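You operate a simulated robot arm through the tools that you are given. There is no shell and no other tool. Be economical: measure what you need, move in short steps, check, and stop when the job is done.

Carry out the task below with a simulated robot arm. There is one attempt and no reset: what you move stays moved.

TASK
Put things in order on the top of the desk. At the end: the white piece stands where the cream lake card stood; the dark green cup stands where the purple pad stood; the purple pad stands on top of the blue paperback; the cream lake card stands where the dark green cup stood; whatever was shut is shut again. Leave all else as you found it, and nothing knocked over.
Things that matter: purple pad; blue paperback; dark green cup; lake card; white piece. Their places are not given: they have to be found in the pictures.

It is judged by the outcome, as a careful person would: the job done as asked, and still so three seconds after it is handed in. It fails if anything else is knocked over, pushed out of place, dropped, spilled or broken.

THE ROBOT
A 7-joint arm with a two-finger parallel gripper, fixed in place. Base frame: the origin is at the foot of the arm, x ahead of it, y to its left, z up; the work surface is at about z = 740. Lengths are in mm, angles in rad, forces in N, time in s.
With the tool pointing down near the work surface it reaches from about 300 to 680 mm from the base axis. Its first joint turns from -1.152 to 1.152 rad. Payload 1.57 kg.
Tool frame: the origin (TCP) lies between the finger pads and is the grasp point; the fingertips stand 30 mm ahead of it; z points along the fingers, y is the line along which they close. The gripper opens to 110 mm. The fingers are 24 mm wide and 12 mm thick; the gripper's body (48 by 112 mm) begins 78 mm behind the TCP.
Orientation is that of the tool frame in the base frame, as [roll, pitch, yaw] about the fixed x, y, z axes, in that order (R = Rz(yaw) Ry(pitch) Rx(roll)). With the fingers straight down and closing along the base's y, the tool's x points along the base's -x, its y along +y and its z along -z.

THE INTERFACE
- The arm moves only by the tool apply_moves. Its argument "rows" is a list that holds one entry, the list of rows, each a list of 7 numbers: the gripper command, from -1 (shut) to 1 (fully open), values between in proportion, then the shift along the tool's x, y, z in units of 30 mm (1.0 is 30 mm), then the turn, a rotation vector about the tool's x, y, z in units of 5 degrees (1.0 is 5 degrees). In form: [[[fingers, dx, dy, dz, wx, wy, wz], ...]]. A call has 1 to 8 rows; each row shifts and turns the commanded pose from where the row before left it, along the tool's axes as they then stand. A call with a number of a shift or a turn outside -1 to 1 is refused whole. A row lasts 0.2 s, in which the tool goes at most 50 mm and 0.15 rad; a call with a longer step from one row to the next is refused whole, and so is a gripper value outside its range. A pose out of reach is approached as far as the arm can. The call stops where the force on the tool passes 40 N (or 10 N more than at its start, if that is more) or the arm is blocked; 0.2 s more then pass. The fingers move at their own pace (about 108 mm/s each) and stop on an object; they squeeze with about 43 N. The grip force told is the motor's: it shows also when the fingers shut on nothing. Time passes only in rows, and 0.2 s behind the last, so rows that do not move let the fingers close. It gives the time, the measured TCP pose, the force on the tool (base axes), the opening and the grip force at its end, in the units of the frame above (readings bear some noise).
- Cameras (640 x 400 px; columns grow to the right, rows downward): "scene" is fixed at [166.5, -397.1, 1395.3]; the picture's right is [0.74, -0.68, 0.00], its down [-0.45, -0.49, -0.75] and it looks along [0.51, 0.55, -0.66] (base axes); focal length 310 px, centre (320, 200). "wrist" rides on the gripper at [-36, 0, -80] in the tool frame; the picture's right is [0.00, -1.00, 0.00], its down [0.97, 0.00, -0.24] and it looks along [0.24, 0.00, 0.97] (tool axes); focal length 218 px, centre (320, 200).
- camera(camera): a new picture of that camera. No time passes.
- locate(camera, pixels): there is no depth. For up to 12 entries [column, row, z] of the newest picture of that camera ("zoom" is the newest enlarged one), the place [x, y] in the base frame at which the ray of that pixel passes the height z, good to about 2 mm. No time passes.
- zoom(camera, box): a new picture of the part [left, top, right, bottom] of that camera's present view, enlarged. No time passes.
- sign_off(): hands the job in; it is judged then, once.

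Work in short steps. Measure before you move; look again where a grasp or a placing could have gone wrong, and mend it. You have 80 turns and 46 pictures in all, the two below and enlarged ones among them. Open the gripper and draw the arm clear of the work before you hand the job in, unless the task says otherwise; then end with one line.

The tools are called by a JSON object that holds its "api" and its "payload". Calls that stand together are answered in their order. apply_moves: Moves the arm, as the interface text tells. Its arguments: {"type":"object","properties":{"rows":{"type":"array","items":{"type":"array","items":{"type":"array","items":{"type":"number"}}}}},"required":["rows"]} The other tools are called the same way: camera (camera) takes a picture; locate (camera, pixels) gives the place at which the rays of pixels pass given heights; zoom (camera, box) takes an enlarged picture of a part of a camera's view; sign_off () hands the job in.

At the start:

```text
clock: 0.0
tcp_pos: [406.4, 225.1, 1063.6]
orientation: [-3.141, -0.002, -3.141]
wrist_force: [-0.2, -0.3, 0.2]
gripper_width: 110.1
grip_force: 0.1
```

scene: 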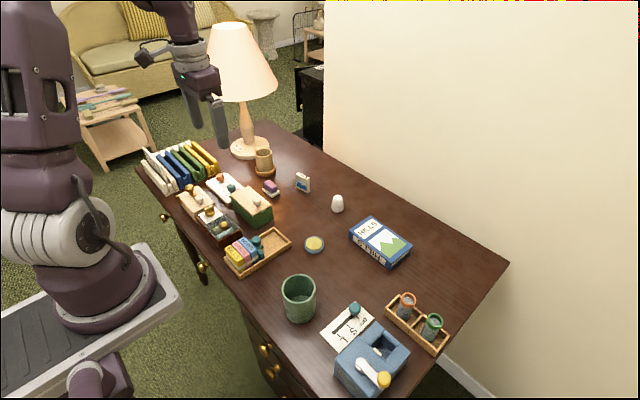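
wrist: 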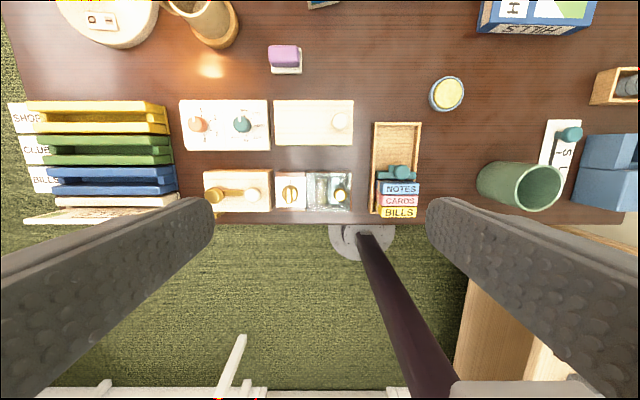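

The pictures show the whole desk, with the small items around (270,187), (303,182) and (337,203). I'll enlarge these to identify them.

{"api": "zoom", "payload": {"camera": "scene", "box": [230, 130, 430, 280]}}

{"api": "zoom", "payload": {"camera": "scene", "box": [130, 130, 300, 280]}}

{"api": "zoom", "payload": {"camera": "scene", "box": [260, 260, 460, 400]}}

```text
2.67 times, centred on (330, 205) of scene
```

zoom: 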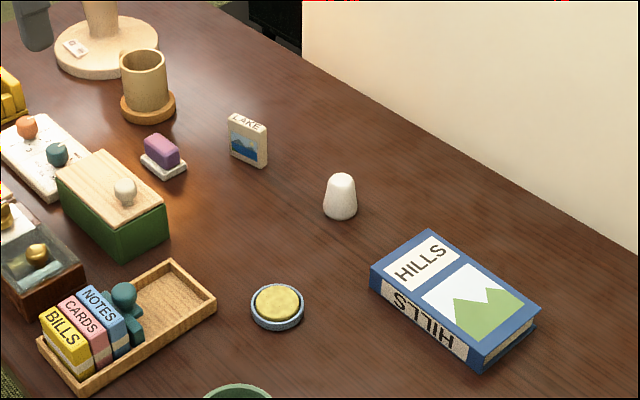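

```text
2.67 times, centred on (215, 205) of scene
```

zoom: 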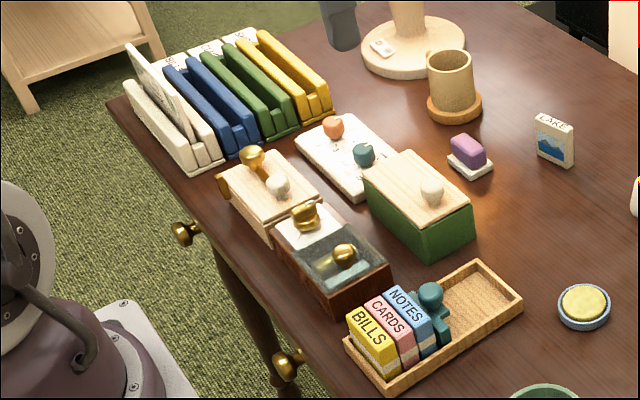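

```text
2.86 times, centred on (360, 330) of scene
```

zoom: 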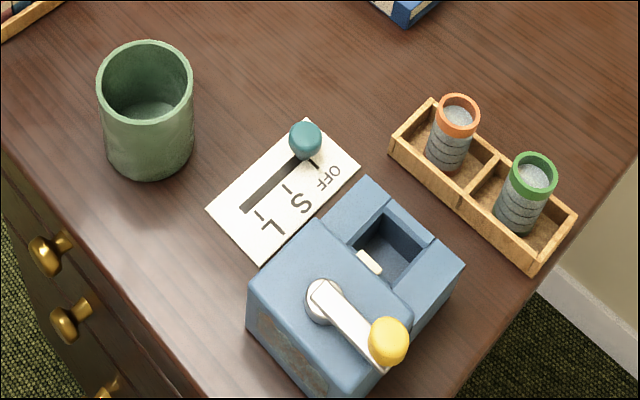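

The lake card is at about (303,182), the white piece at (337,203), the purple pad at (270,187), the book at (380,241) and the green cup at (298,298). I'll measure them.

{"api": "locate", "payload": {"camera": "scene", "pixels": [[300, 323, 740], [286, 315, 740], [315, 310, 740], [263, 191.5, 740], [271, 197, 740], [279.7, 192.5, 740], [296, 187, 740], [309.5, 192.5, 740], [331.5, 211, 740], [343.5, 211, 740], [337.5, 212.5, 740], [337.5, 195, 780]]}}

{"api": "locate", "payload": {"camera": "wrist", "pixels": [[270, 73, 740], [301, 73, 740], [301, 66, 740], [270, 66, 740], [283, 45, 760], [430, 95, 740], [464, 95, 740], [373, 122, 740], [421, 122, 740], [275, 100, 800], [353, 100, 800], [353, 145, 800]]}}

```text
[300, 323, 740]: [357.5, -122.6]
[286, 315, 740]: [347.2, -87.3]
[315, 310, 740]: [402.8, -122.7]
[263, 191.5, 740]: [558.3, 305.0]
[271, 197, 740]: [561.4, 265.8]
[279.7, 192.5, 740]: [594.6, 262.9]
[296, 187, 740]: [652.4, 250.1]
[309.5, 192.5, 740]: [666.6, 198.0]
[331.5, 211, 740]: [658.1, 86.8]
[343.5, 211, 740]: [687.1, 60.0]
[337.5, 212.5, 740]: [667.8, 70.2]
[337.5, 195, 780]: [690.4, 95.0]
```

```text
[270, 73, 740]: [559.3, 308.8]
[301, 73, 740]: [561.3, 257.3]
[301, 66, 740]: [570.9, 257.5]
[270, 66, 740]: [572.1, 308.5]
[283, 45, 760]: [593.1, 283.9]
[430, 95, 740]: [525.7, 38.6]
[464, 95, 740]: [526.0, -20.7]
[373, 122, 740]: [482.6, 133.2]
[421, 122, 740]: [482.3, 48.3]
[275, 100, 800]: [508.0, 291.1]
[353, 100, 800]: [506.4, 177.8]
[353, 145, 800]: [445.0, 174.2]
```

The pad is at about (577,283), the card at about (660,224) and the white piece at about (675,75). I'll fly the wrist camera over this area, well above everything, to measure more closely.

{"api": "apply_moves", "payload": {"rows": [[[1, -0.967, -0.305, 0.572, 0, 0, 0], [1, -0.967, -0.305, 0.572, 0, 0, 0], [1, -0.967, -0.305, 0.572, 0, 0, 0], [1, -0.967, -0.305, 0.572, 0, 0, 0], [1, -0.967, -0.305, 0.572, 0, 0, 0], [1, -0.967, -0.305, 0.572, 0, 0, 0]]]}}

{"api": "camera", "payload": {"camera": "wrist"}}

```text
clock: 1.4
tcp_pos: [580.0, 170.8, 959.8]
orientation: [-3.14, 0.0, -3.141]
wrist_force: [0.8, 0.1, 0.5]
gripper_width: 110.0
grip_force: 0.0
```

```text
40 pictures are left
```

wrist: 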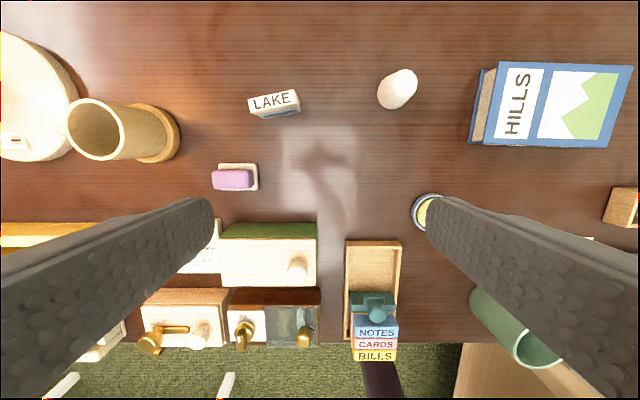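

{"api": "zoom", "payload": {"camera": "wrist", "box": [190, 60, 350, 220]}}

{"api": "zoom", "payload": {"camera": "wrist", "box": [360, 40, 640, 240]}}

{"api": "zoom", "payload": {"camera": "scene", "box": [250, 160, 350, 225]}}

```text
2.50 times, centred on (270, 140) of wrist
```

zoom: 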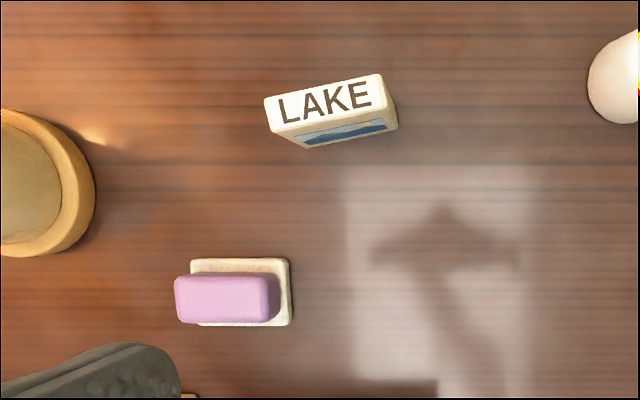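

```text
2.00 times, centred on (500, 140) of wrist
```

zoom: 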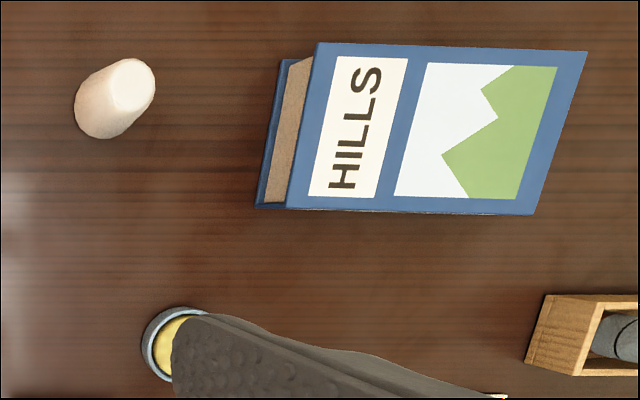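

```text
6.15 times, centred on (300, 192) of scene
```

zoom: 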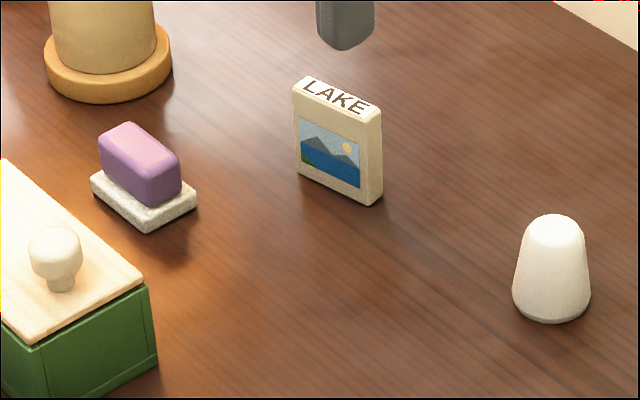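

The purple pad looks like one piece, a purple handle on a white felt. I'll measure the dimensions of each object at several candidate heights.

{"api": "locate", "payload": {"camera": "wrist", "pixels": [[218, 163.2, 745], [258, 163.2, 745], [258, 190.4, 740], [220, 190.4, 740], [212, 171, 775], [249.5, 169.5, 775], [252, 187.6, 775], [213, 189, 775], [247.6, 99.2, 800], [294, 89.6, 800], [264, 119.2, 740], [301.2, 110, 740]]}}

{"api": "locate", "payload": {"camera": "wrist", "pixels": [[391.5, 95, 740], [377.5, 97, 740], [406, 82.5, 790], [500, 61.5, 780], [633.5, 66, 780], [607.5, 147, 780], [483, 143.5, 780], [482.5, 69, 740], [467.5, 143, 740], [297, 101, 800], [252, 110, 800], [179, 133, 750]]}}

{"api": "locate", "payload": {"camera": "scene", "pixels": [[280, 288, 820], [316, 290, 820], [298, 273, 820], [298, 300, 820], [296, 173, 800], [309, 180, 800], [280, 191, 745], [266, 180, 775], [348, 232, 780], [379, 216, 780], [411, 245, 780], [386, 268, 740]]}}

```text
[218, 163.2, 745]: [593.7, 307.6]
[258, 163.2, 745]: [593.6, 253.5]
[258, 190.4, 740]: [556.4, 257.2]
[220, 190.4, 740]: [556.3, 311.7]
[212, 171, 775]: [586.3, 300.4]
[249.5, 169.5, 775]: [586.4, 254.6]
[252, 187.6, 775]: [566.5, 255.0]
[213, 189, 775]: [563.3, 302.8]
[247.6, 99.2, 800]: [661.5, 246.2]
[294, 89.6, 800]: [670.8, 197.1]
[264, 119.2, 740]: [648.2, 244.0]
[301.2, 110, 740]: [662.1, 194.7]
```

```text
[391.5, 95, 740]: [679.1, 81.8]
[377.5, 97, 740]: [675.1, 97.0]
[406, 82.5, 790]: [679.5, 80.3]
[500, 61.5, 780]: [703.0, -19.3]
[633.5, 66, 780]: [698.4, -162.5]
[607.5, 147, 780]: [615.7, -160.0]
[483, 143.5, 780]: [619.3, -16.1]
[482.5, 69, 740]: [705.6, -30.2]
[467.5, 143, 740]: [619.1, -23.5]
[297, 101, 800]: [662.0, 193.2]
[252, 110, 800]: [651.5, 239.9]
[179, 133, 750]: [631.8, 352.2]
```

```text
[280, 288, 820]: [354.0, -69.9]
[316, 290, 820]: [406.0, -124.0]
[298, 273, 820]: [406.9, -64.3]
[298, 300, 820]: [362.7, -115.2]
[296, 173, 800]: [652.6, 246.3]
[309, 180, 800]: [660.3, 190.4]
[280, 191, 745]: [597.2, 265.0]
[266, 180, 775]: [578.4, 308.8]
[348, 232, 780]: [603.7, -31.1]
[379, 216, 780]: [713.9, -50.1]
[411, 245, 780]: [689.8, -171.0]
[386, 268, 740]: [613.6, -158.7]
```

The pad's centre is at about (575,281), with the purple part about 47 mm along y and 21 mm along x, top near z 767. I'll go above it with the fingers partly open and check.

{"api": "apply_moves", "payload": {"rows": [[[0.45, 0.04, 0.92, 0.9, 0, 0, 0], [0.45, 0.04, 0.92, 0.9, 0, 0, 0], [0.45, 0.04, 0.92, 0.9, 0, 0, 0], [0.45, 0.04, 0.92, 0.9, 0, 0, 0]]]}}

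{"api": "camera", "payload": {"camera": "wrist"}}

{"api": "zoom", "payload": {"camera": "scene", "box": [200, 110, 340, 220]}}

```text
clock: 2.4
tcp_pos: [573.2, 280.6, 853.4]
orientation: [3.14, 0.001, 3.142]
wrist_force: [-0.5, -0.3, 0.3]
gripper_width: 79.7
grip_force: 0.0
```

```text
36 pictures are left
```

wrist: 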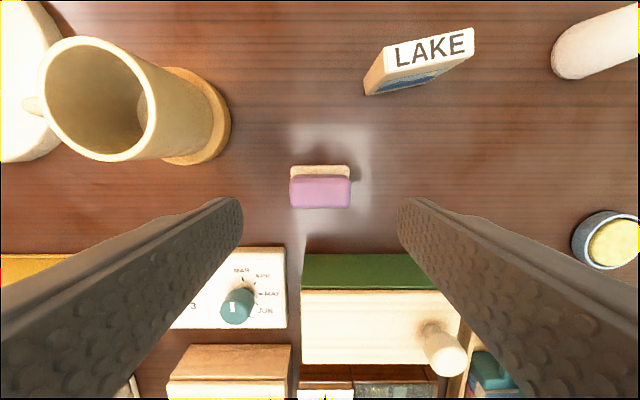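

```text
3.64 times, centred on (270, 165) of scene
```

zoom: 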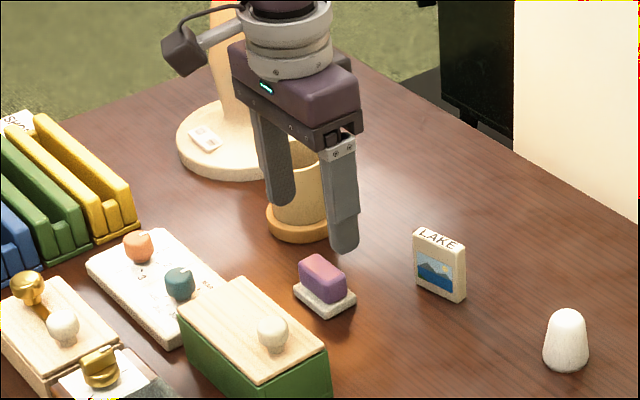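

The pad is centred between the fingers, at columns 291–351. I'll check its x extent before going down.

{"api": "locate", "payload": {"camera": "wrist", "pixels": [[320, 176, 768], [320, 207, 750], [320, 190, 768], [291, 207, 755], [351, 207, 755], [291, 167, 748], [349, 167, 748], [231, 115, 750], [370, 95, 740]]}}

```text
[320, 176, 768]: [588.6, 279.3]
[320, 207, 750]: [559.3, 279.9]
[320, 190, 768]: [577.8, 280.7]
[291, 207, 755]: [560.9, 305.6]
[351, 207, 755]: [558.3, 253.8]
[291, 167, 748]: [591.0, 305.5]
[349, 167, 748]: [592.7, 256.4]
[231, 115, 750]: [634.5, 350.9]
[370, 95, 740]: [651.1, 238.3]
```

Next I'll descend to TCP z≈781, with the tips just above the white felt, and then close.

{"api": "apply_moves", "payload": {"rows": [[[0.35, -0.05, 0, 0.8, 0, 0, 0], [0.35, 0, 0, 0.8, 0, 0, 0], [0.35, 0, 0, 0.8, 0, 0, 0], [0.35, 0, 0, 0, 0, 0, 0], [-0.6, 0, 0, 0, 0, 0, 0], [-0.6, 0, 0, 0, 0, 0, 0]]]}}

```text
clock: 3.8
tcp_pos: [575.4, 280.6, 780.3]
orientation: [3.141, -0.001, 3.142]
wrist_force: [0.5, 0.8, 0.1]
gripper_width: 48.6
grip_force: 43.1
```

The opening of 48.6 mm matches the pad's length. I'll lift slightly and look.

{"api": "apply_moves", "payload": {"rows": [[[-0.6, 0, 0, -0.8, 0, 0, 0], [-0.6, 0, 0, -0.8, 0, 0, 0]]]}}

{"api": "zoom", "payload": {"camera": "scene", "box": [200, 110, 340, 220]}}

```text
clock: 4.4
tcp_pos: [574.8, 280.7, 828.7]
orientation: [-3.14, 0.0, -3.141]
wrist_force: [-0.1, 0.4, -1.2]
gripper_width: 48.8
grip_force: 43.1
```

```text
3.64 times, centred on (270, 165) of scene
```

zoom: 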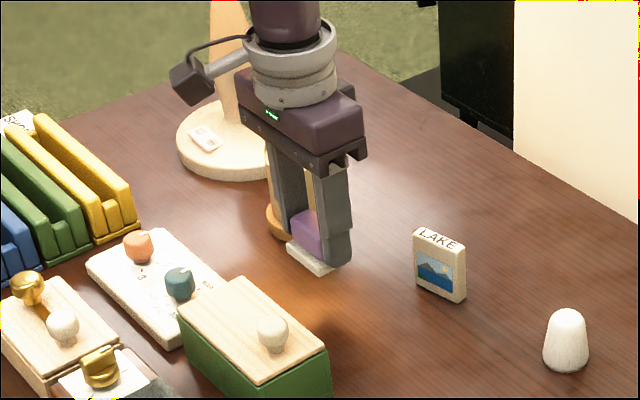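

The pad and felt came up as one piece. I'll carry it high over to the book.

{"api": "apply_moves", "payload": {"rows": [[[-0.6, 0, 0, -1, 0, 0, 0], [-0.6, 0, -0.5, -1, 0, 0, 0], [-0.6, -0.2, -1, 0, 0, 0, 0], [-0.6, -0.2, -1, 0, 0, 0, 0], [-0.6, -0.2, -1, 0, 0, 0, 0], [-0.6, -0.2, -1, 0, 0, 0, 0], [-0.6, -0.2, -1, 0, 0, 0, 0], [-0.6, -0.2, -1, 0, 0, 0, 0]]]}}

{"api": "apply_moves", "payload": {"rows": [[[-0.6, -0.2, -1, 0, 0, 0, 0], [-0.6, -0.2, -1, 0, 0, 0, 0], [-0.6, -0.2, -1, 0, 0, 0, 0], [-0.6, -0.2, -1, 0, 0, 0, 0], [-0.6, -0.2, -1, 0, 0, 0, 0], [-0.6, -0.4, -1, 0, 0, 0, 0], [-0.6, -0.4, -0.1, 0, 0, 0, 0], [-0.6, 0, 0, 0, 0, 0, 0]]]}}

{"api": "camera", "payload": {"camera": "wrist"}}

{"api": "zoom", "payload": {"camera": "scene", "box": [270, 160, 430, 300]}}

```text
clock: 6.2
tcp_pos: [611.6, 86.6, 889.1]
orientation: [3.141, -0.001, 3.141]
wrist_force: [-0.1, -0.7, -0.1]
gripper_width: 48.5
grip_force: 43.2
```

```text
clock: 8.0
tcp_pos: [667.2, -97.1, 889.4]
orientation: [3.14, 0.0, -3.141]
wrist_force: [-0.1, -0.4, -0.2]
gripper_width: 48.5
grip_force: 42.9
```

```text
33 pictures are left
```

wrist: 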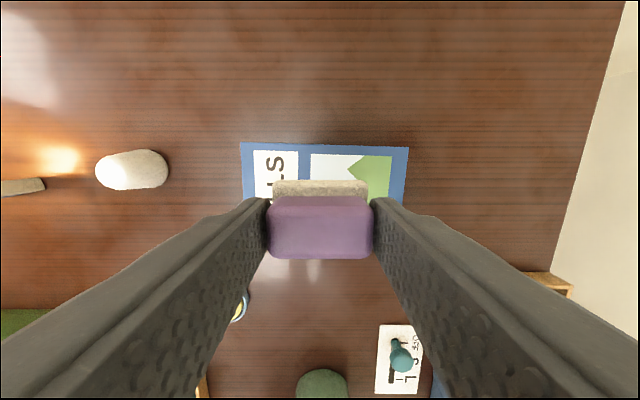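

```text
2.86 times, centred on (350, 230) of scene
```

zoom: 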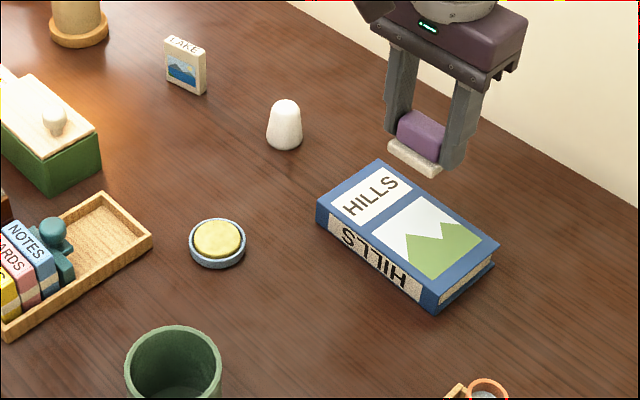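

{"api": "locate", "payload": {"camera": "wrist", "pixels": [[241, 143, 770], [408, 148, 770], [241, 143, 775], [408, 148, 775]]}}

{"api": "locate", "payload": {"camera": "scene", "pixels": [[349.2, 229.6, 770], [370.2, 216.3, 770], [412.5, 245.7, 770], [389, 260.7, 770], [389, 268.7, 740], [370.2, 216.3, 775], [412.5, 245.7, 775]]}}

```text
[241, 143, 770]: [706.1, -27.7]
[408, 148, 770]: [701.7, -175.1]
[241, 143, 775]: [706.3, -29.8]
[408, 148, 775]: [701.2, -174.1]
```

```text
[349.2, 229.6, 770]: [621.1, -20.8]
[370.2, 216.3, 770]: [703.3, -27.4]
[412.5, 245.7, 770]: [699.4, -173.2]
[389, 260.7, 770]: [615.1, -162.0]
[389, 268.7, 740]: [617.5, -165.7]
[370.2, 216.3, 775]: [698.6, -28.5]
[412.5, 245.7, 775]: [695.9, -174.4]
```

The book top is at z≈769 and its centre at (660,-97). The pad was picked up with the TCP 40 mm above its underside, so I'll lower to about z 810.

{"api": "apply_moves", "payload": {"rows": [[[-0.6, 0.2, 0, 0.85, 0, 0, 0], [-0.6, 0, 0, 0.85, 0, 0, 0], [-0.6, 0, 0, 0.8, 0, 0, 0], [-0.6, 0, 0, 0.05, 0, 0, 0], [-0.6, 0, 0, 0, 0, 0, 0]]]}}

{"api": "zoom", "payload": {"camera": "scene", "box": [330, 190, 430, 280]}}

```text
clock: 9.2
tcp_pos: [660.6, -97.0, 811.6]
orientation: [-3.141, 0.001, 3.141]
wrist_force: [0.4, 0.3, 0.1]
gripper_width: 48.6
grip_force: 43.6
```

```text
4.44 times, centred on (380, 235) of scene
```

zoom: 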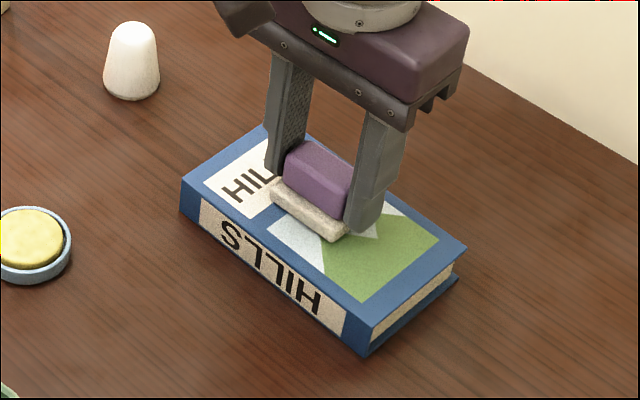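

I'll lower in tiny steps and watch for contact force.

{"api": "apply_moves", "payload": {"rows": [[[-0.6, 0, 0, 0.05, 0, 0, 0], [-0.6, 0, 0, 0.03, 0, 0, 0], [-0.6, 0, 0, 0, 0, 0, 0]]]}}

```text
clock: 10.0
tcp_pos: [661.1, -95.8, 811.0]
orientation: [-3.141, 0.001, 3.141]
wrist_force: [-1.6, 0.4, 5.5]
gripper_width: 48.3
grip_force: 43.5
```

That is contact at 5.5 N. I'll release by opening to about 70 mm, then rise.

{"api": "apply_moves", "payload": {"rows": [[[0.2, 0, 0, 0, 0, 0, 0], [0.2, 0, 0, 0, 0, 0, 0], [0.2, 0, 0, -0.7, 0, 0, 0], [0.2, 0, 0, -1, 0, 0, 0], [0.2, 0, 0, -1, 0, 0, 0]]]}}

{"api": "zoom", "payload": {"camera": "scene", "box": [260, 190, 430, 340]}}

```text
clock: 11.2
tcp_pos: [661.0, -97.3, 889.9]
orientation: [-3.141, 0.0, 3.141]
wrist_force: [0.1, 0.6, -0.2]
gripper_width: 66.3
grip_force: 0.1
```

```text
2.67 times, centred on (345, 265) of scene
```

zoom: 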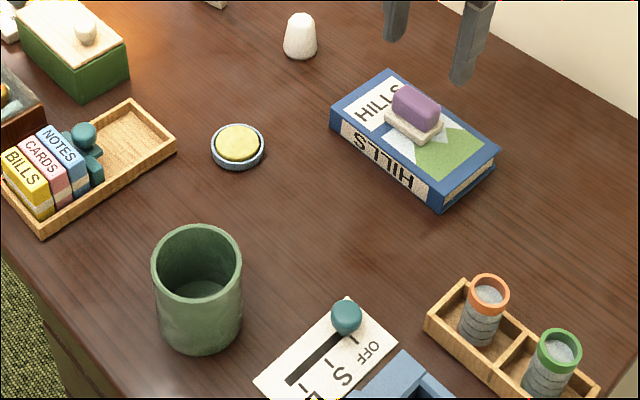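

The pad sits flat on the book. Next I'll go to the cup near (382,-92), opening the fingers and staying high.

{"api": "apply_moves", "payload": {"rows": [[[1, 0.5, 0, -1, 0, 0, 0], [1, 0.95, 0, -0.6, 0, 0, 0], [1, 0.97, 0, 0, 0, 0, 0], [1, 0.97, 0, 0, 0, 0, 0], [1, 0.97, 0.1, 0, 0, 0, 0], [1, 0.97, 0.1, 0, 0, 0, 0], [1, 0.97, 0, 0, 0, 0, 0], [1, 0.97, 0, 0, 0, 0, 0]]]}}

{"api": "camera", "payload": {"camera": "wrist"}}

```text
clock: 13.0
tcp_pos: [442.7, -91.8, 939.8]
orientation: [-3.141, 0.0, 3.141]
wrist_force: [1.1, -0.4, 0.1]
gripper_width: 109.9
grip_force: 0.1
```

```text
29 pictures are left
```

wrist: 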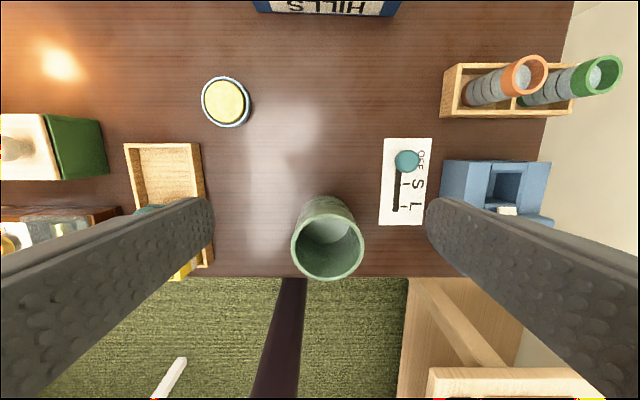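

{"api": "locate", "payload": {"camera": "wrist", "pixels": [[292, 238, 830], [363, 238, 830], [327.5, 197, 740], [327.5, 280, 830], [327.5, 280, 840], [327.5, 280, 820], [292, 238, 820], [363, 238, 820], [292, 238, 840], [363, 238, 840]]}}

{"api": "locate", "payload": {"camera": "scene", "pixels": [[298.8, 290, 820], [298.8, 290, 830], [298.8, 290, 840], [281.9, 288, 830], [315.6, 290, 830]]}}

```text
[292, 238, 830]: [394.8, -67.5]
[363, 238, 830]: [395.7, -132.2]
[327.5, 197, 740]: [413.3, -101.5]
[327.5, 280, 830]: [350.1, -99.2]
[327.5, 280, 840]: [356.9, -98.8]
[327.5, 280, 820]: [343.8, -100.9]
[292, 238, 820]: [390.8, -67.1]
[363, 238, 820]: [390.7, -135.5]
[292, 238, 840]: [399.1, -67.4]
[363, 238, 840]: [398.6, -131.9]
```

```text
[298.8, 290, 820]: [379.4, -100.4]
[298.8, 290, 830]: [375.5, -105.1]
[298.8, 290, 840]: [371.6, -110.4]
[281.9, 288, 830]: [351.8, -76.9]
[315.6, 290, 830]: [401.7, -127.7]
```

The cup's centre is (378.5,-101), its diameter about 69 and its rim at z≈820. I'll centre over it, descend to TCP z 800 and grip it across y.

{"api": "apply_moves", "payload": {"rows": [[[0.7, 0.713, -0.102, 0, 0, 0, 0], [0.7, 0.713, -0.102, 0, 0, 0, 0], [0.7, 0.713, -0.102, 0, 0, 0, 0], [0.7, 0, 0, 0.93, 0, 0, 0], [0.7, 0, 0, 0.93, 0, 0, 0]]]}}

{"api": "camera", "payload": {"camera": "wrist"}}

```text
clock: 14.2
tcp_pos: [378.0, -101.5, 883.3]
orientation: [-3.141, -0.001, 3.141]
wrist_force: [-0.2, 0.2, -0.4]
gripper_width: 93.6
grip_force: 0.1
```

```text
28 pictures are left
```

wrist: 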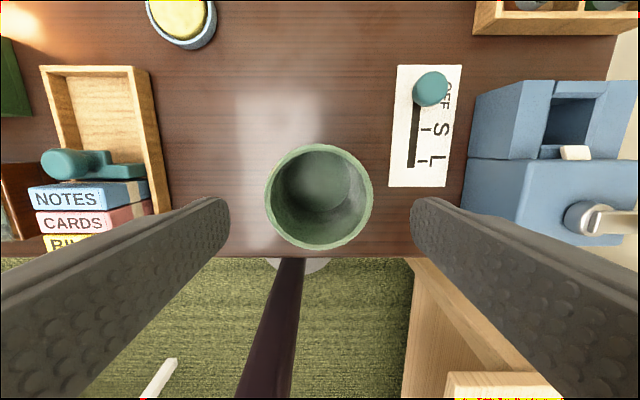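

{"api": "locate", "payload": {"camera": "wrist", "pixels": [[319, 143, 820], [319, 248, 820], [265, 196, 820], [373, 196, 820], [390, 187, 745], [418, 187, 745]]}}

```text
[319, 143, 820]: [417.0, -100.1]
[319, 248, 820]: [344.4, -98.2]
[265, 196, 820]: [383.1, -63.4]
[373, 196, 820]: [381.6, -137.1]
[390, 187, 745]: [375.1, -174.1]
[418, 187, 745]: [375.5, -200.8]
```

{"api": "apply_moves", "payload": {"rows": [[[0.7, -0.08, 0.04, 0.93, 0, 0, 0], [0.7, 0, 0, 0.93, 0, 0, 0], [0.7, 0, 0, 0.9, 0, 0, 0], [0.7, 0, 0, 0, 0, 0, 0], [-0.3, 0, 0, 0, 0, 0, 0], [-0.3, 0, 0, 0, 0, 0, 0], [-0.3, 0, 0, 0, 0, 0, 0]]]}}

```text
clock: 15.8
tcp_pos: [378.9, -98.4, 799.2]
orientation: [-3.141, 0.001, -3.141]
wrist_force: [0.1, 1.2, 0.0]
gripper_width: 73.0
grip_force: 43.1
```

The cup is gripped at a 73 mm opening. I'll lift it and carry it over to the pad's old place (575,281).

{"api": "apply_moves", "payload": {"rows": [[[-0.3, 0, 0, -0.5, 0, 0, 0], [-0.3, 0, 0, -1, 0, 0, 0], [-0.3, 0, 0, -1, 0, 0, 0], [-0.3, 0, 0, -1, 0, 0, 0], [-0.3, 0, 0, -1, 0, 0, 0], [-0.3, -0.5, 1, -0.5, 0, 0, 0], [-0.3, -0.5, 1, 0, 0, 0, 0], [-0.3, -0.5, 1, 0, 0, 0, 0]]]}}

{"api": "apply_moves", "payload": {"rows": [[[-0.3, -0.5, 1, 0, 0, 0, 0], [-0.3, -0.5, 1, 0, 0, 0, 0], [-0.3, -0.5, 1, 0, 0, 0, 0], [-0.3, -0.5, 1, 0, 0, 0, 0], [-0.3, -0.5, 1, 0, 0, 0, 0], [-0.3, -0.5, 1, 0, 0, 0, 0], [-0.3, -0.5, 1, 0, 0, 0, 0], [-0.3, -0.5, 1, 0, 0, 0, 0]]]}}

{"api": "apply_moves", "payload": {"rows": [[[-0.3, -0.5, 1, 0, 0, 0, 0], [-0.3, -0.5, 0.7, 0, 0, 0, 0], [-0.3, 0, 0, 0, 0, 0, 0]]]}}

{"api": "camera", "payload": {"camera": "scene"}}

```text
clock: 17.6
tcp_pos: [425.0, -8.9, 949.2]
orientation: [3.141, -0.001, -3.141]
wrist_force: [-1.1, 0.7, -2.5]
gripper_width: 73.0
grip_force: 42.9
```

```text
clock: 19.4
tcp_pos: [544.5, 232.0, 949.9]
orientation: [3.141, 0.0, 3.141]
wrist_force: [0.4, 0.2, -1.8]
gripper_width: 73.2
grip_force: 42.9
```

```text
clock: 20.2
tcp_pos: [574.2, 282.0, 950.7]
orientation: [3.141, 0.001, -3.141]
wrist_force: [-0.2, 0.8, -2.0]
gripper_width: 73.2
grip_force: 42.9
```

```text
27 pictures are left
```

scene: 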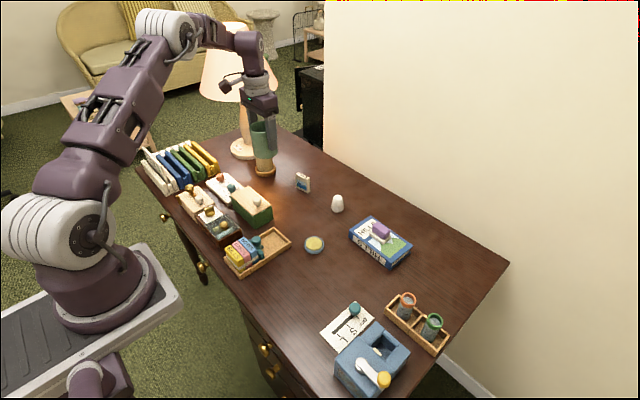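

The carried cup is above its place and clear of the lamp. I'll lower it to just above the desk.

{"api": "apply_moves", "payload": {"rows": [[[-0.3, 0, 0, 1, 0, 0, 0], [-0.3, 0, -0.03, 1, 0, 0, 0], [-0.3, 0, 0, 1, 0, 0, 0], [-0.3, 0, 0, 1, 0, 0, 0], [-0.3, 0, 0, 0.8, 0, 0, 0], [-0.3, 0, 0, 0, 0, 0, 0]]]}}

{"api": "zoom", "payload": {"camera": "scene", "box": [210, 120, 330, 220]}}

```text
clock: 21.6
tcp_pos: [575.4, 280.4, 804.7]
orientation: [3.142, -0.001, 3.142]
wrist_force: [0.7, -0.4, -1.1]
gripper_width: 73.2
grip_force: 43.0
```

```text
4.00 times, centred on (270, 170) of scene
```

zoom: 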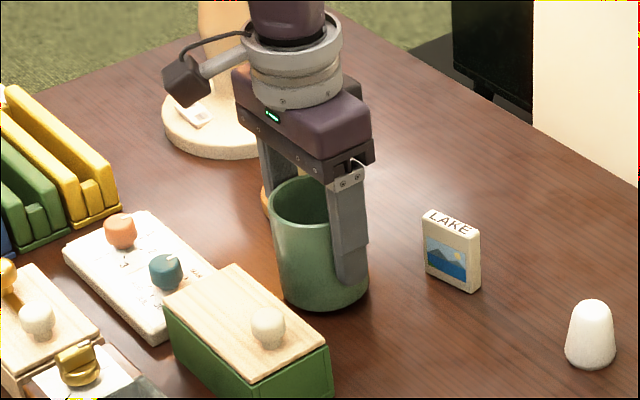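

{"api": "apply_moves", "payload": {"rows": [[[-0.3, 0, 0, 0.1, 0, 0, 0], [-0.3, 0, 0, 0.07, 0, 0, 0], [-0.3, 0, 0, 0.03, 0, 0, 0], [-0.3, 0, 0, 0, 0, 0, 0]]]}}

```text
clock: 22.6
tcp_pos: [575.5, 280.3, 799.9]
orientation: [3.141, 0.001, -3.141]
wrist_force: [-0.3, -0.1, -0.7]
gripper_width: 73.2
grip_force: 42.7
```

{"api": "apply_moves", "payload": {"rows": [[[-0.3, 0, 0, 0.04, 0, 0, 0], [-0.3, 0, 0, 0.04, 0, 0, 0], [-0.3, 0, 0, 0, 0, 0, 0]]]}}

```text
clock: 23.4
tcp_pos: [576.4, 279.9, 800.4]
orientation: [-3.141, 0.002, 3.141]
wrist_force: [-8.1, -5.2, 28.0]
gripper_width: 73.2
grip_force: 42.8
```

The cup is in contact with the desk. I'll ease off 1 mm, release to about 92 mm and rise.

{"api": "apply_moves", "payload": {"rows": [[[-0.3, 0, 0, -0.05, 0, 0, 0], [0.66, 0, 0, 0, 0, 0, 0], [0.66, 0, 0, 0, 0, 0, 0], [0.66, 0, 0, -0.5, 0, 0, 0], [0.66, 0, 0, -1, 0, 0, 0], [0.66, 0, 0, -1, 0, 0, 0], [0.66, 0, 0, -1, 0, 0, 0]]]}}

{"api": "zoom", "payload": {"camera": "scene", "box": [210, 120, 330, 220]}}

{"api": "camera", "payload": {"camera": "wrist"}}

```text
clock: 25.0
tcp_pos: [574.8, 279.4, 904.3]
orientation: [-3.141, -0.002, -3.141]
wrist_force: [1.2, 1.0, 0.3]
gripper_width: 91.3
grip_force: 0.1
```

```text
4.00 times, centred on (270, 170) of scene
```

zoom: 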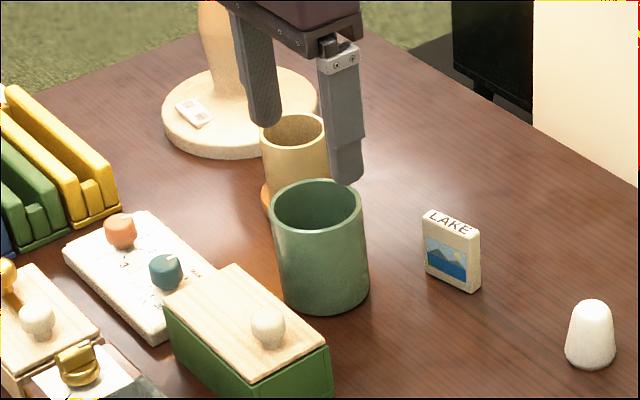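

```text
24 pictures are left
```

wrist: 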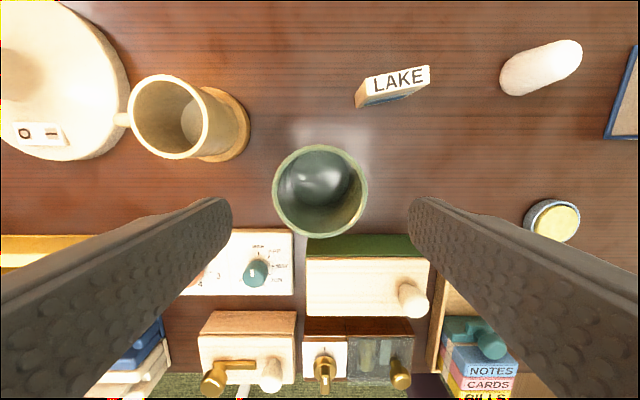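

The cup stands where the pad was. Next is the card at about (661,219), yawed about 13°: I'll turn the tool and move above it.

{"api": "apply_moves", "payload": {"rows": [[[0.4, 0, 0, 0, 0, 0, -0.867], [0.4, 0, 0, 0, 0, 0, -0.867], [0.4, 0, 0, 0, 0, 0, -0.867], [0.4, -0.783, -0.863, 0, 0, 0, 0], [0.4, -0.783, -0.863, 0, 0, 0, 0], [0.4, -0.783, -0.863, 0, 0, 0, 0], [0.4, 0, 0, 0, 0, 0, 0]]]}}

{"api": "camera", "payload": {"camera": "wrist"}}

```text
clock: 26.6
tcp_pos: [650.8, 228.2, 902.5]
orientation: [-3.141, -0.001, -2.914]
wrist_force: [0.4, -0.6, 0.0]
gripper_width: 77.0
grip_force: 0.0
out of reach, approached as far as the arm can: row 6
```

```text
23 pictures are left
```

wrist: 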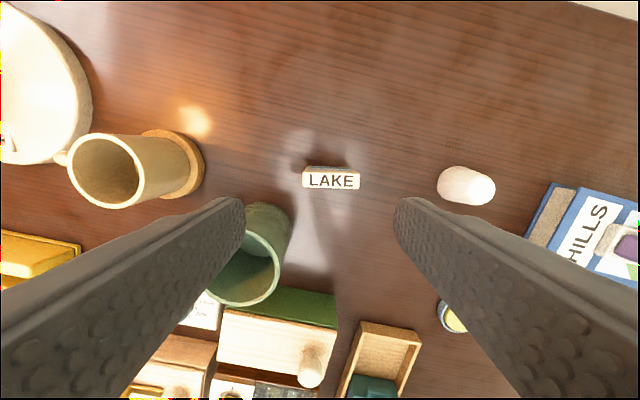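

The arm reaches only r≈690 with the tool vertical, but the card is nicely aligned. I'll measure it, then tilt the fingers slightly outward about the closing axis to reach.

{"api": "locate", "payload": {"camera": "wrist", "pixels": [[303, 172, 797], [360, 174, 797], [303, 187, 797], [359, 190, 797], [331, 180, 797], [305, 166, 740], [357, 168, 740]]}}

```text
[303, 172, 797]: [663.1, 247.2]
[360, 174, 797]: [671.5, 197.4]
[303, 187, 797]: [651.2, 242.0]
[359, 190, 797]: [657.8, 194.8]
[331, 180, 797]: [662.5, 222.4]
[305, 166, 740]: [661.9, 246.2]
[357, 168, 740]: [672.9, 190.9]
```

{"api": "apply_moves", "payload": {"rows": [[[0.4, 0, 0, 0, 0, -1, 0.4], [0.4, 0, 0, 0, 0, -1, 0], [0.4, 0, 0, 0, 0, 0, 0]]]}}

```text
clock: 27.4
tcp_pos: [651.9, 227.7, 904.3]
orientation: [3.139, 0.175, -2.951]
wrist_force: [-0.2, -0.7, -0.9]
gripper_width: 76.9
grip_force: 0.0
```

The tilt is in the right direction, outward. I'll correct the position over the card and start down.

{"api": "apply_moves", "payload": {"rows": [[[0.4, -0.04, -0.147, 0.515, 0, 0, 0], [0.4, -0.04, -0.147, 0.515, 0, 0, 0], [0.4, 0.145, 0, 0.82, 0, 0, 0], [0.4, 0, 0, 0, 0, 0, 0]]]}}

{"api": "camera", "payload": {"camera": "wrist"}}

{"api": "zoom", "payload": {"camera": "scene", "box": [230, 120, 370, 230]}}

```text
clock: 28.4
tcp_pos: [661.4, 221.0, 850.6]
orientation: [3.138, 0.175, -2.949]
wrist_force: [-0.8, 0.2, -0.2]
gripper_width: 77.1
grip_force: 0.0
```

```text
22 pictures are left
```

wrist: 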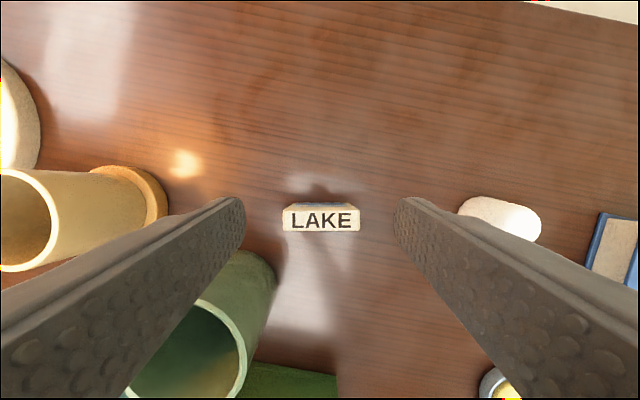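

```text
3.64 times, centred on (300, 175) of scene
```

zoom: 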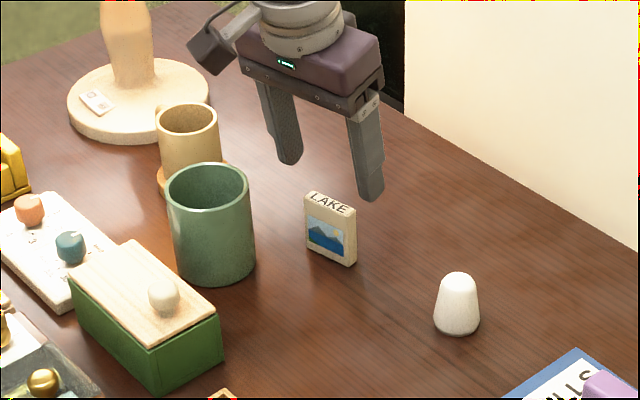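

Everything lines up, with the card centred at column 321. I'll descend to z≈783 without gripping and check.

{"api": "apply_moves", "payload": {"rows": [[[0.4, 0.14, 0, 0.74, 0, 0, 0], [0.4, 0.14, 0, 0.74, 0, 0, 0], [0.4, 0.14, 0, 0.74, 0, 0, 0], [0.4, 0, 0, 0, 0, 0, 0]]]}}

{"api": "camera", "payload": {"camera": "wrist"}}

```text
clock: 29.4
tcp_pos: [659.9, 218.3, 782.8]
orientation: [3.139, 0.174, -2.951]
wrist_force: [0.4, -1.0, 0.1]
gripper_width: 77.1
grip_force: 0.1
```

```text
20 pictures are left
```

wrist: 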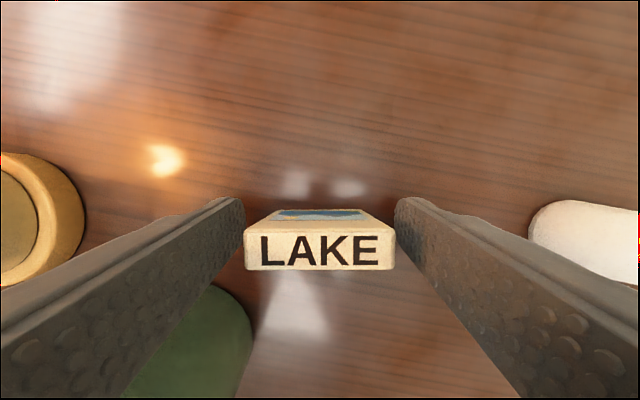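

The card lies squarely between the fingers, so I'll close and lift a little.

{"api": "apply_moves", "payload": {"rows": [[[-0.5, 0, 0, 0, 0, 0, 0], [-0.5, 0, 0, 0, 0, 0, 0], [-0.5, 0, 0, 0, 0, 0, 0], [-0.5, -0.13, 0, -0.74, 0, 0, 0], [-0.5, -0.13, 0, -0.74, 0, 0, 0], [-0.5, -0.13, 0, -0.74, 0, 0, 0]]]}}

{"api": "zoom", "payload": {"camera": "scene", "box": [240, 120, 360, 220]}}

```text
clock: 30.8
tcp_pos: [659.3, 219.3, 850.8]
orientation: [3.14, 0.174, -2.95]
wrist_force: [0.4, 0.3, -0.6]
gripper_width: 48.6
grip_force: 42.5
```

```text
4.00 times, centred on (300, 170) of scene
```

zoom: 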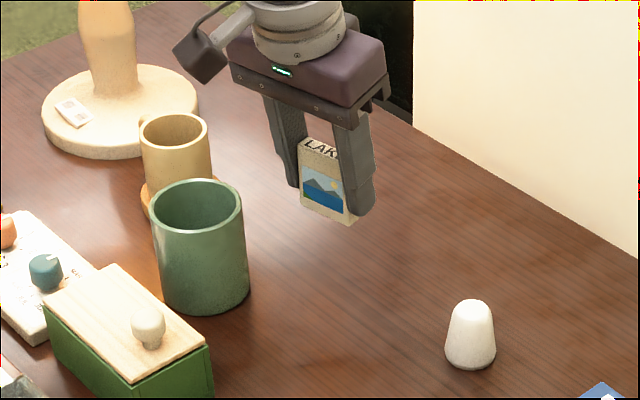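

The card is held upright. I'll carry it high toward the cup's old place (380,-100).

{"api": "apply_moves", "payload": {"rows": [[[-0.5, -0.145, 0, -0.82, 0, 0, 0], [-0.5, -0.145, 0, -0.82, 0, 0, 0], [-0.5, 0.945, -0.748, -0.167, 0, 0, 0], [-0.5, 0.945, -0.748, -0.167, 0, 0, 0], [-0.5, 0.945, -0.748, -0.167, 0, 0, 0], [-0.5, 0.945, -0.748, -0.167, 0, 0, 0], [-0.5, 0.945, -0.748, -0.167, 0, 0, 0], [-0.5, 0.945, -0.748, -0.167, 0, 0, 0]]]}}

{"api": "apply_moves", "payload": {"rows": [[[-0.5, 0.945, -0.748, -0.167, 0, 0, 0], [-0.5, 0.945, -0.748, -0.167, 0, 0, 0], [-0.5, 0.945, -0.748, -0.167, 0, 0, 0], [-0.5, 0.945, -0.748, -0.167, 0, 0, 0], [-0.5, 0.945, -0.748, -0.167, 0, 0, 0], [-0.5, 0, 0, 0, 0, 0, 0]]]}}

```text
clock: 32.6
tcp_pos: [516.6, 57.8, 899.4]
orientation: [3.14, 0.175, -2.95]
wrist_force: [0.4, 0.1, -0.7]
gripper_width: 48.6
grip_force: 42.7
```

```text
clock: 34.0
tcp_pos: [395.8, -82.5, 901.0]
orientation: [3.14, 0.175, -2.951]
wrist_force: [0.1, 0.0, -0.6]
gripper_width: 48.8
grip_force: 42.8
```

{"api": "apply_moves", "payload": {"rows": [[[-0.5, 0.66, -0.48, -0.117, 0, 0, 0], [-0.5, 0.165, 0, 0.936, 0, 0, 0], [-0.5, 0.165, 0, 0.936, 0, 0, 0], [-0.5, 0.165, 0, 0.936, 0, 0, 0], [-0.5, 0.165, 0, 0.936, 0, 0, 0], [-0.5, 0, 0, 0, 0, 0, 0]]]}}

{"api": "zoom", "payload": {"camera": "scene", "box": [230, 220, 400, 360]}}

```text
clock: 35.4
tcp_pos: [379.3, -101.3, 784.3]
orientation: [3.14, 0.176, -2.95]
wrist_force: [0.2, 0.0, 0.3]
gripper_width: 48.9
grip_force: 42.5
```

```text
2.86 times, centred on (315, 290) of scene
```

zoom: 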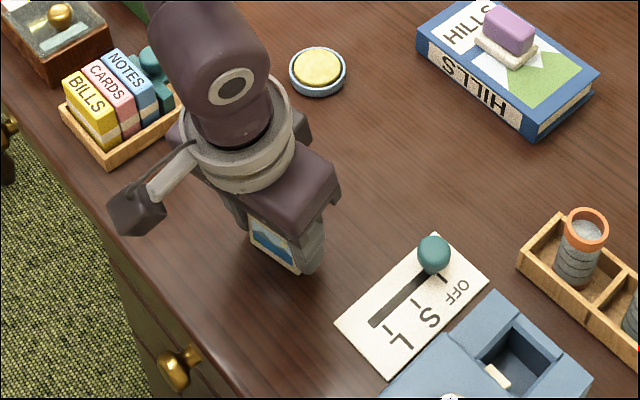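

I'll lower gently in tiny steps to contact.

{"api": "apply_moves", "payload": {"rows": [[[-0.5, 0.006, 0, 0.035, 0, 0, 0], [-0.5, 0.006, 0, 0.035, 0, 0, 0], [-0.5, 0, 0, 0, 0, 0, 0]]]}}

```text
clock: 36.2
tcp_pos: [380.5, -100.2, 782.5]
orientation: [3.141, 0.175, -2.949]
wrist_force: [0.5, -0.2, -0.7]
gripper_width: 48.8
grip_force: 42.9
```

{"api": "apply_moves", "payload": {"rows": [[[-0.5, 0.006, 0, 0.035, 0, 0, 0], [-0.5, 0, 0, 0, 0, 0, 0]]]}}

```text
clock: 36.8
tcp_pos: [379.1, -99.8, 782.5]
orientation: [3.14, 0.175, -2.949]
wrist_force: [-3.4, 3.1, 30.4]
gripper_width: 48.7
grip_force: 43.2
```

The card is in contact. I'll ease off slightly, open and rise straight up.

{"api": "apply_moves", "payload": {"rows": [[[-0.5, -0.004, 0, -0.027, 0, 0, 0], [-0.5, 0, 0, 0, 0, 0, 0], [0.25, 0, 0, 0, 0, 0, 0], [0.25, 0, 0, 0, 0, 0, 0], [0.25, -0.08, 0, -0.45, 0, 0, 0], [0.25, -0.16, 0, -0.936, 0, 0, 0], [0.25, -0.16, 0, -0.936, 0, 0, 0], [0.25, -0.16, 0, -0.936, 0, 0, 0]]]}}

{"api": "camera", "payload": {"camera": "wrist"}}

{"api": "zoom", "payload": {"camera": "scene", "box": [230, 220, 400, 360]}}

```text
clock: 38.6
tcp_pos: [378.4, -99.2, 882.4]
orientation: [3.14, 0.174, -2.951]
wrist_force: [0.0, -0.2, 0.6]
gripper_width: 68.5
grip_force: 0.2
```

```text
17 pictures are left
```

wrist: 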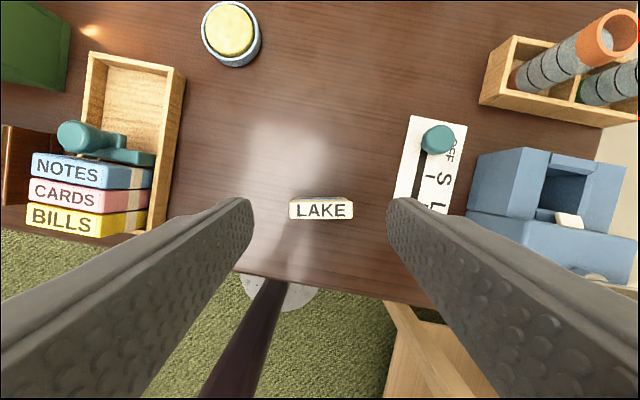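

```text
2.86 times, centred on (315, 290) of scene
```

zoom: 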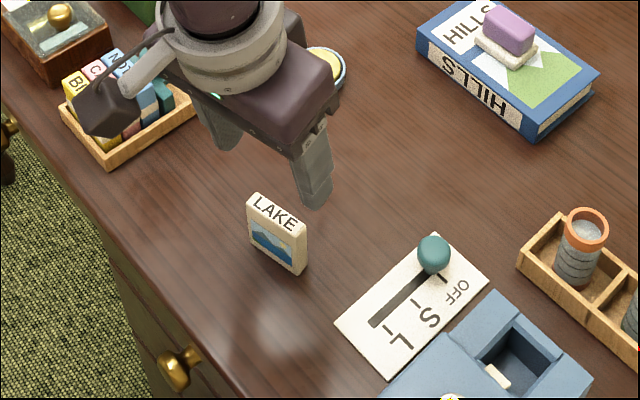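

The card stands upright at the cup's old place. Next is the white piece near (677,80): I'll fly to just short of it for a look.

{"api": "apply_moves", "payload": {"rows": [[[0.2, -0.975, 0.362, 0.172, 0, 0, 0], [0.2, -0.975, 0.362, 0.172, 0, 0, 0], [0.2, -0.975, 0.362, 0.172, 0, 0, 0], [0.2, -0.975, 0.362, 0.172, 0, 0, 0], [0.2, -0.975, 0.362, 0.172, 0, 0, 0], [0.2, -0.975, 0.362, 0.172, 0, 0, 0], [0.2, -0.975, 0.362, 0.172, 0, 0, 0], [0.2, -0.975, 0.362, 0.172, 0, 0, 0]]]}}

{"api": "apply_moves", "payload": {"rows": [[[0.2, -0.975, 0.362, 0.172, 0, 0, 0], [0.2, -0.975, 0.362, 0.172, 0, 0, 0], [0.2, -0.975, 0.362, 0.172, 0, 0, 0], [0.2, 0, 0, 0, 0, 0, 0]]]}}

{"api": "camera", "payload": {"camera": "wrist"}}

{"api": "zoom", "payload": {"camera": "scene", "box": [290, 140, 390, 230]}}

```text
clock: 40.4
tcp_pos: [597.1, 30.5, 881.8]
orientation: [3.14, 0.177, -2.948]
wrist_force: [0.5, -0.4, 0.1]
gripper_width: 66.1
grip_force: 0.1
```

```text
clock: 41.4
tcp_pos: [676.4, 80.3, 882.9]
orientation: [3.14, 0.174, -2.952]
wrist_force: [-0.2, -0.3, -0.8]
gripper_width: 66.2
grip_force: 0.1
```

```text
15 pictures are left
```

wrist: 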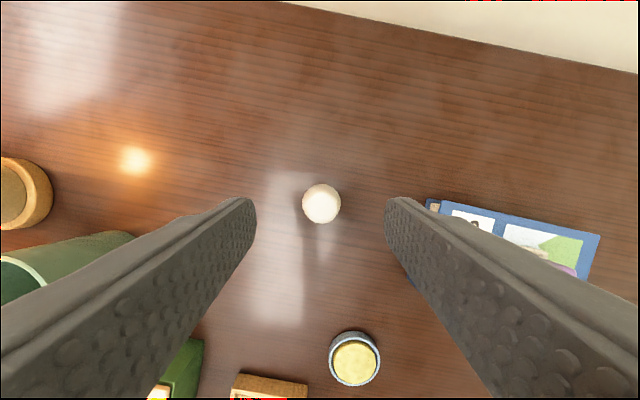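

```text
4.44 times, centred on (340, 185) of scene
```

zoom: 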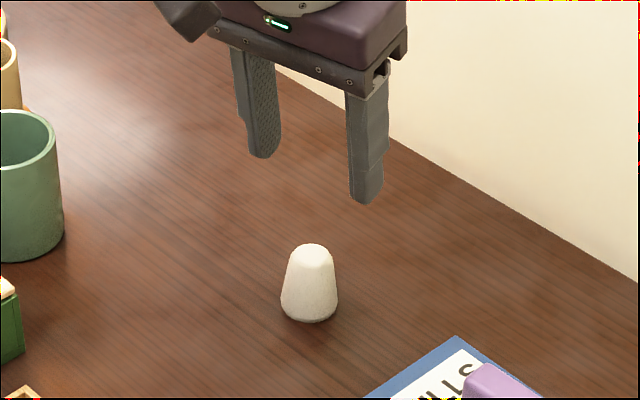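

{"api": "locate", "payload": {"camera": "wrist", "pixels": [[321, 204, 740], [321, 204, 780], [303, 204, 745], [340, 204, 745], [321, 184, 740], [321, 224, 780], [321, 224, 760]]}}

{"api": "locate", "payload": {"camera": "scene", "pixels": [[337.6, 212.5, 740], [331.3, 208.2, 742], [343.9, 208.2, 742], [338, 194.7, 780], [338, 194.7, 785], [338, 194.7, 790]]}}

```text
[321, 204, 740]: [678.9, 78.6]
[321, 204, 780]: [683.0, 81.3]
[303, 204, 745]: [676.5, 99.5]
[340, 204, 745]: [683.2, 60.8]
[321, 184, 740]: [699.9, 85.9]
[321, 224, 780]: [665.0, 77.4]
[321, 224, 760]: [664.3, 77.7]
```

```text
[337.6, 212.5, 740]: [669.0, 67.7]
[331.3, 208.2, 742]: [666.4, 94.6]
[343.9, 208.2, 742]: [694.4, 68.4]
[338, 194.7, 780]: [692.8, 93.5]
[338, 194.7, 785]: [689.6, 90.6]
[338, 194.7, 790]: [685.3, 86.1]
```

The base centre is (680,80), diameter about 39 and top z≈787. I'll descend to TCP z≈791 so the tips hold it near z 762, around its middle.

{"api": "apply_moves", "payload": {"rows": [[[0.2, 0.132, -0.01, 0.745, 0, 0, 0], [0.2, 0.132, -0.01, 0.745, 0, 0, 0], [0.2, 0.132, 0, 0.745, 0, 0, 0], [0.2, 0.132, 0, 0.745, 0, 0, 0], [0.2, 0, 0, 0, 0, 0, 0]]]}}

{"api": "camera", "payload": {"camera": "wrist"}}

{"api": "zoom", "payload": {"camera": "scene", "box": [290, 140, 390, 230]}}

```text
clock: 42.6
tcp_pos: [676.5, 79.8, 790.0]
orientation: [-3.141, 0.174, -2.95]
wrist_force: [0.3, 0.3, -0.5]
gripper_width: 66.2
grip_force: 0.1
```

```text
13 pictures are left
```

wrist: 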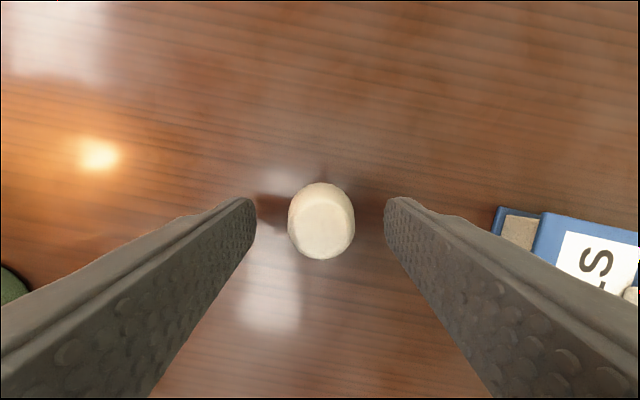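

```text
4.44 times, centred on (340, 185) of scene
```

zoom: 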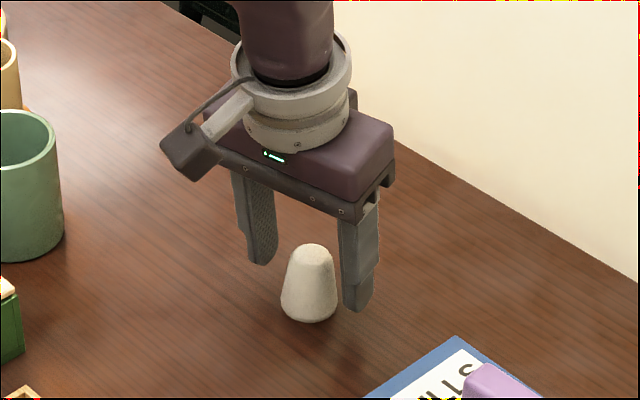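

It is centred between the fingers. I'll close and lift a little.

{"api": "apply_moves", "payload": {"rows": [[[-0.7, 0, 0, 0, 0, 0, 0], [-0.7, 0, 0, 0, 0, 0, 0], [-0.7, 0, 0, 0, 0, 0, 0], [-0.7, -0.06, 0, -0.35, 0, 0, 0], [-0.7, -0.12, 0, -0.7, 0, 0, 0], [-0.7, -0.12, 0, -0.7, 0, 0, 0], [-0.7, 0, 0, 0, 0, 0, 0]]]}}

{"api": "zoom", "payload": {"camera": "scene", "box": [290, 140, 390, 230]}}

```text
clock: 44.2
tcp_pos: [675.9, 79.3, 845.3]
orientation: [3.14, 0.175, -2.95]
wrist_force: [-1.0, 0.9, -0.7]
gripper_width: 29.7
grip_force: 38.9
```

```text
4.44 times, centred on (340, 185) of scene
```

zoom: 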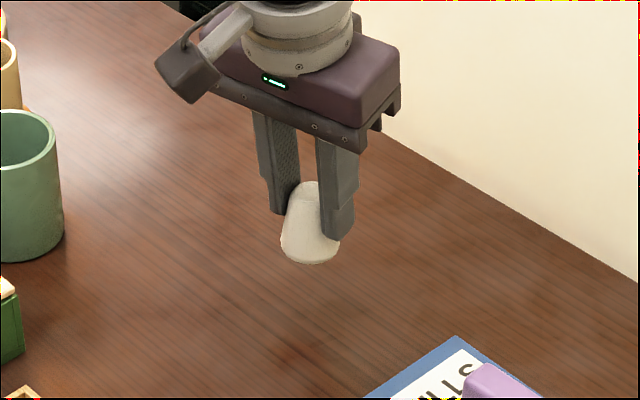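

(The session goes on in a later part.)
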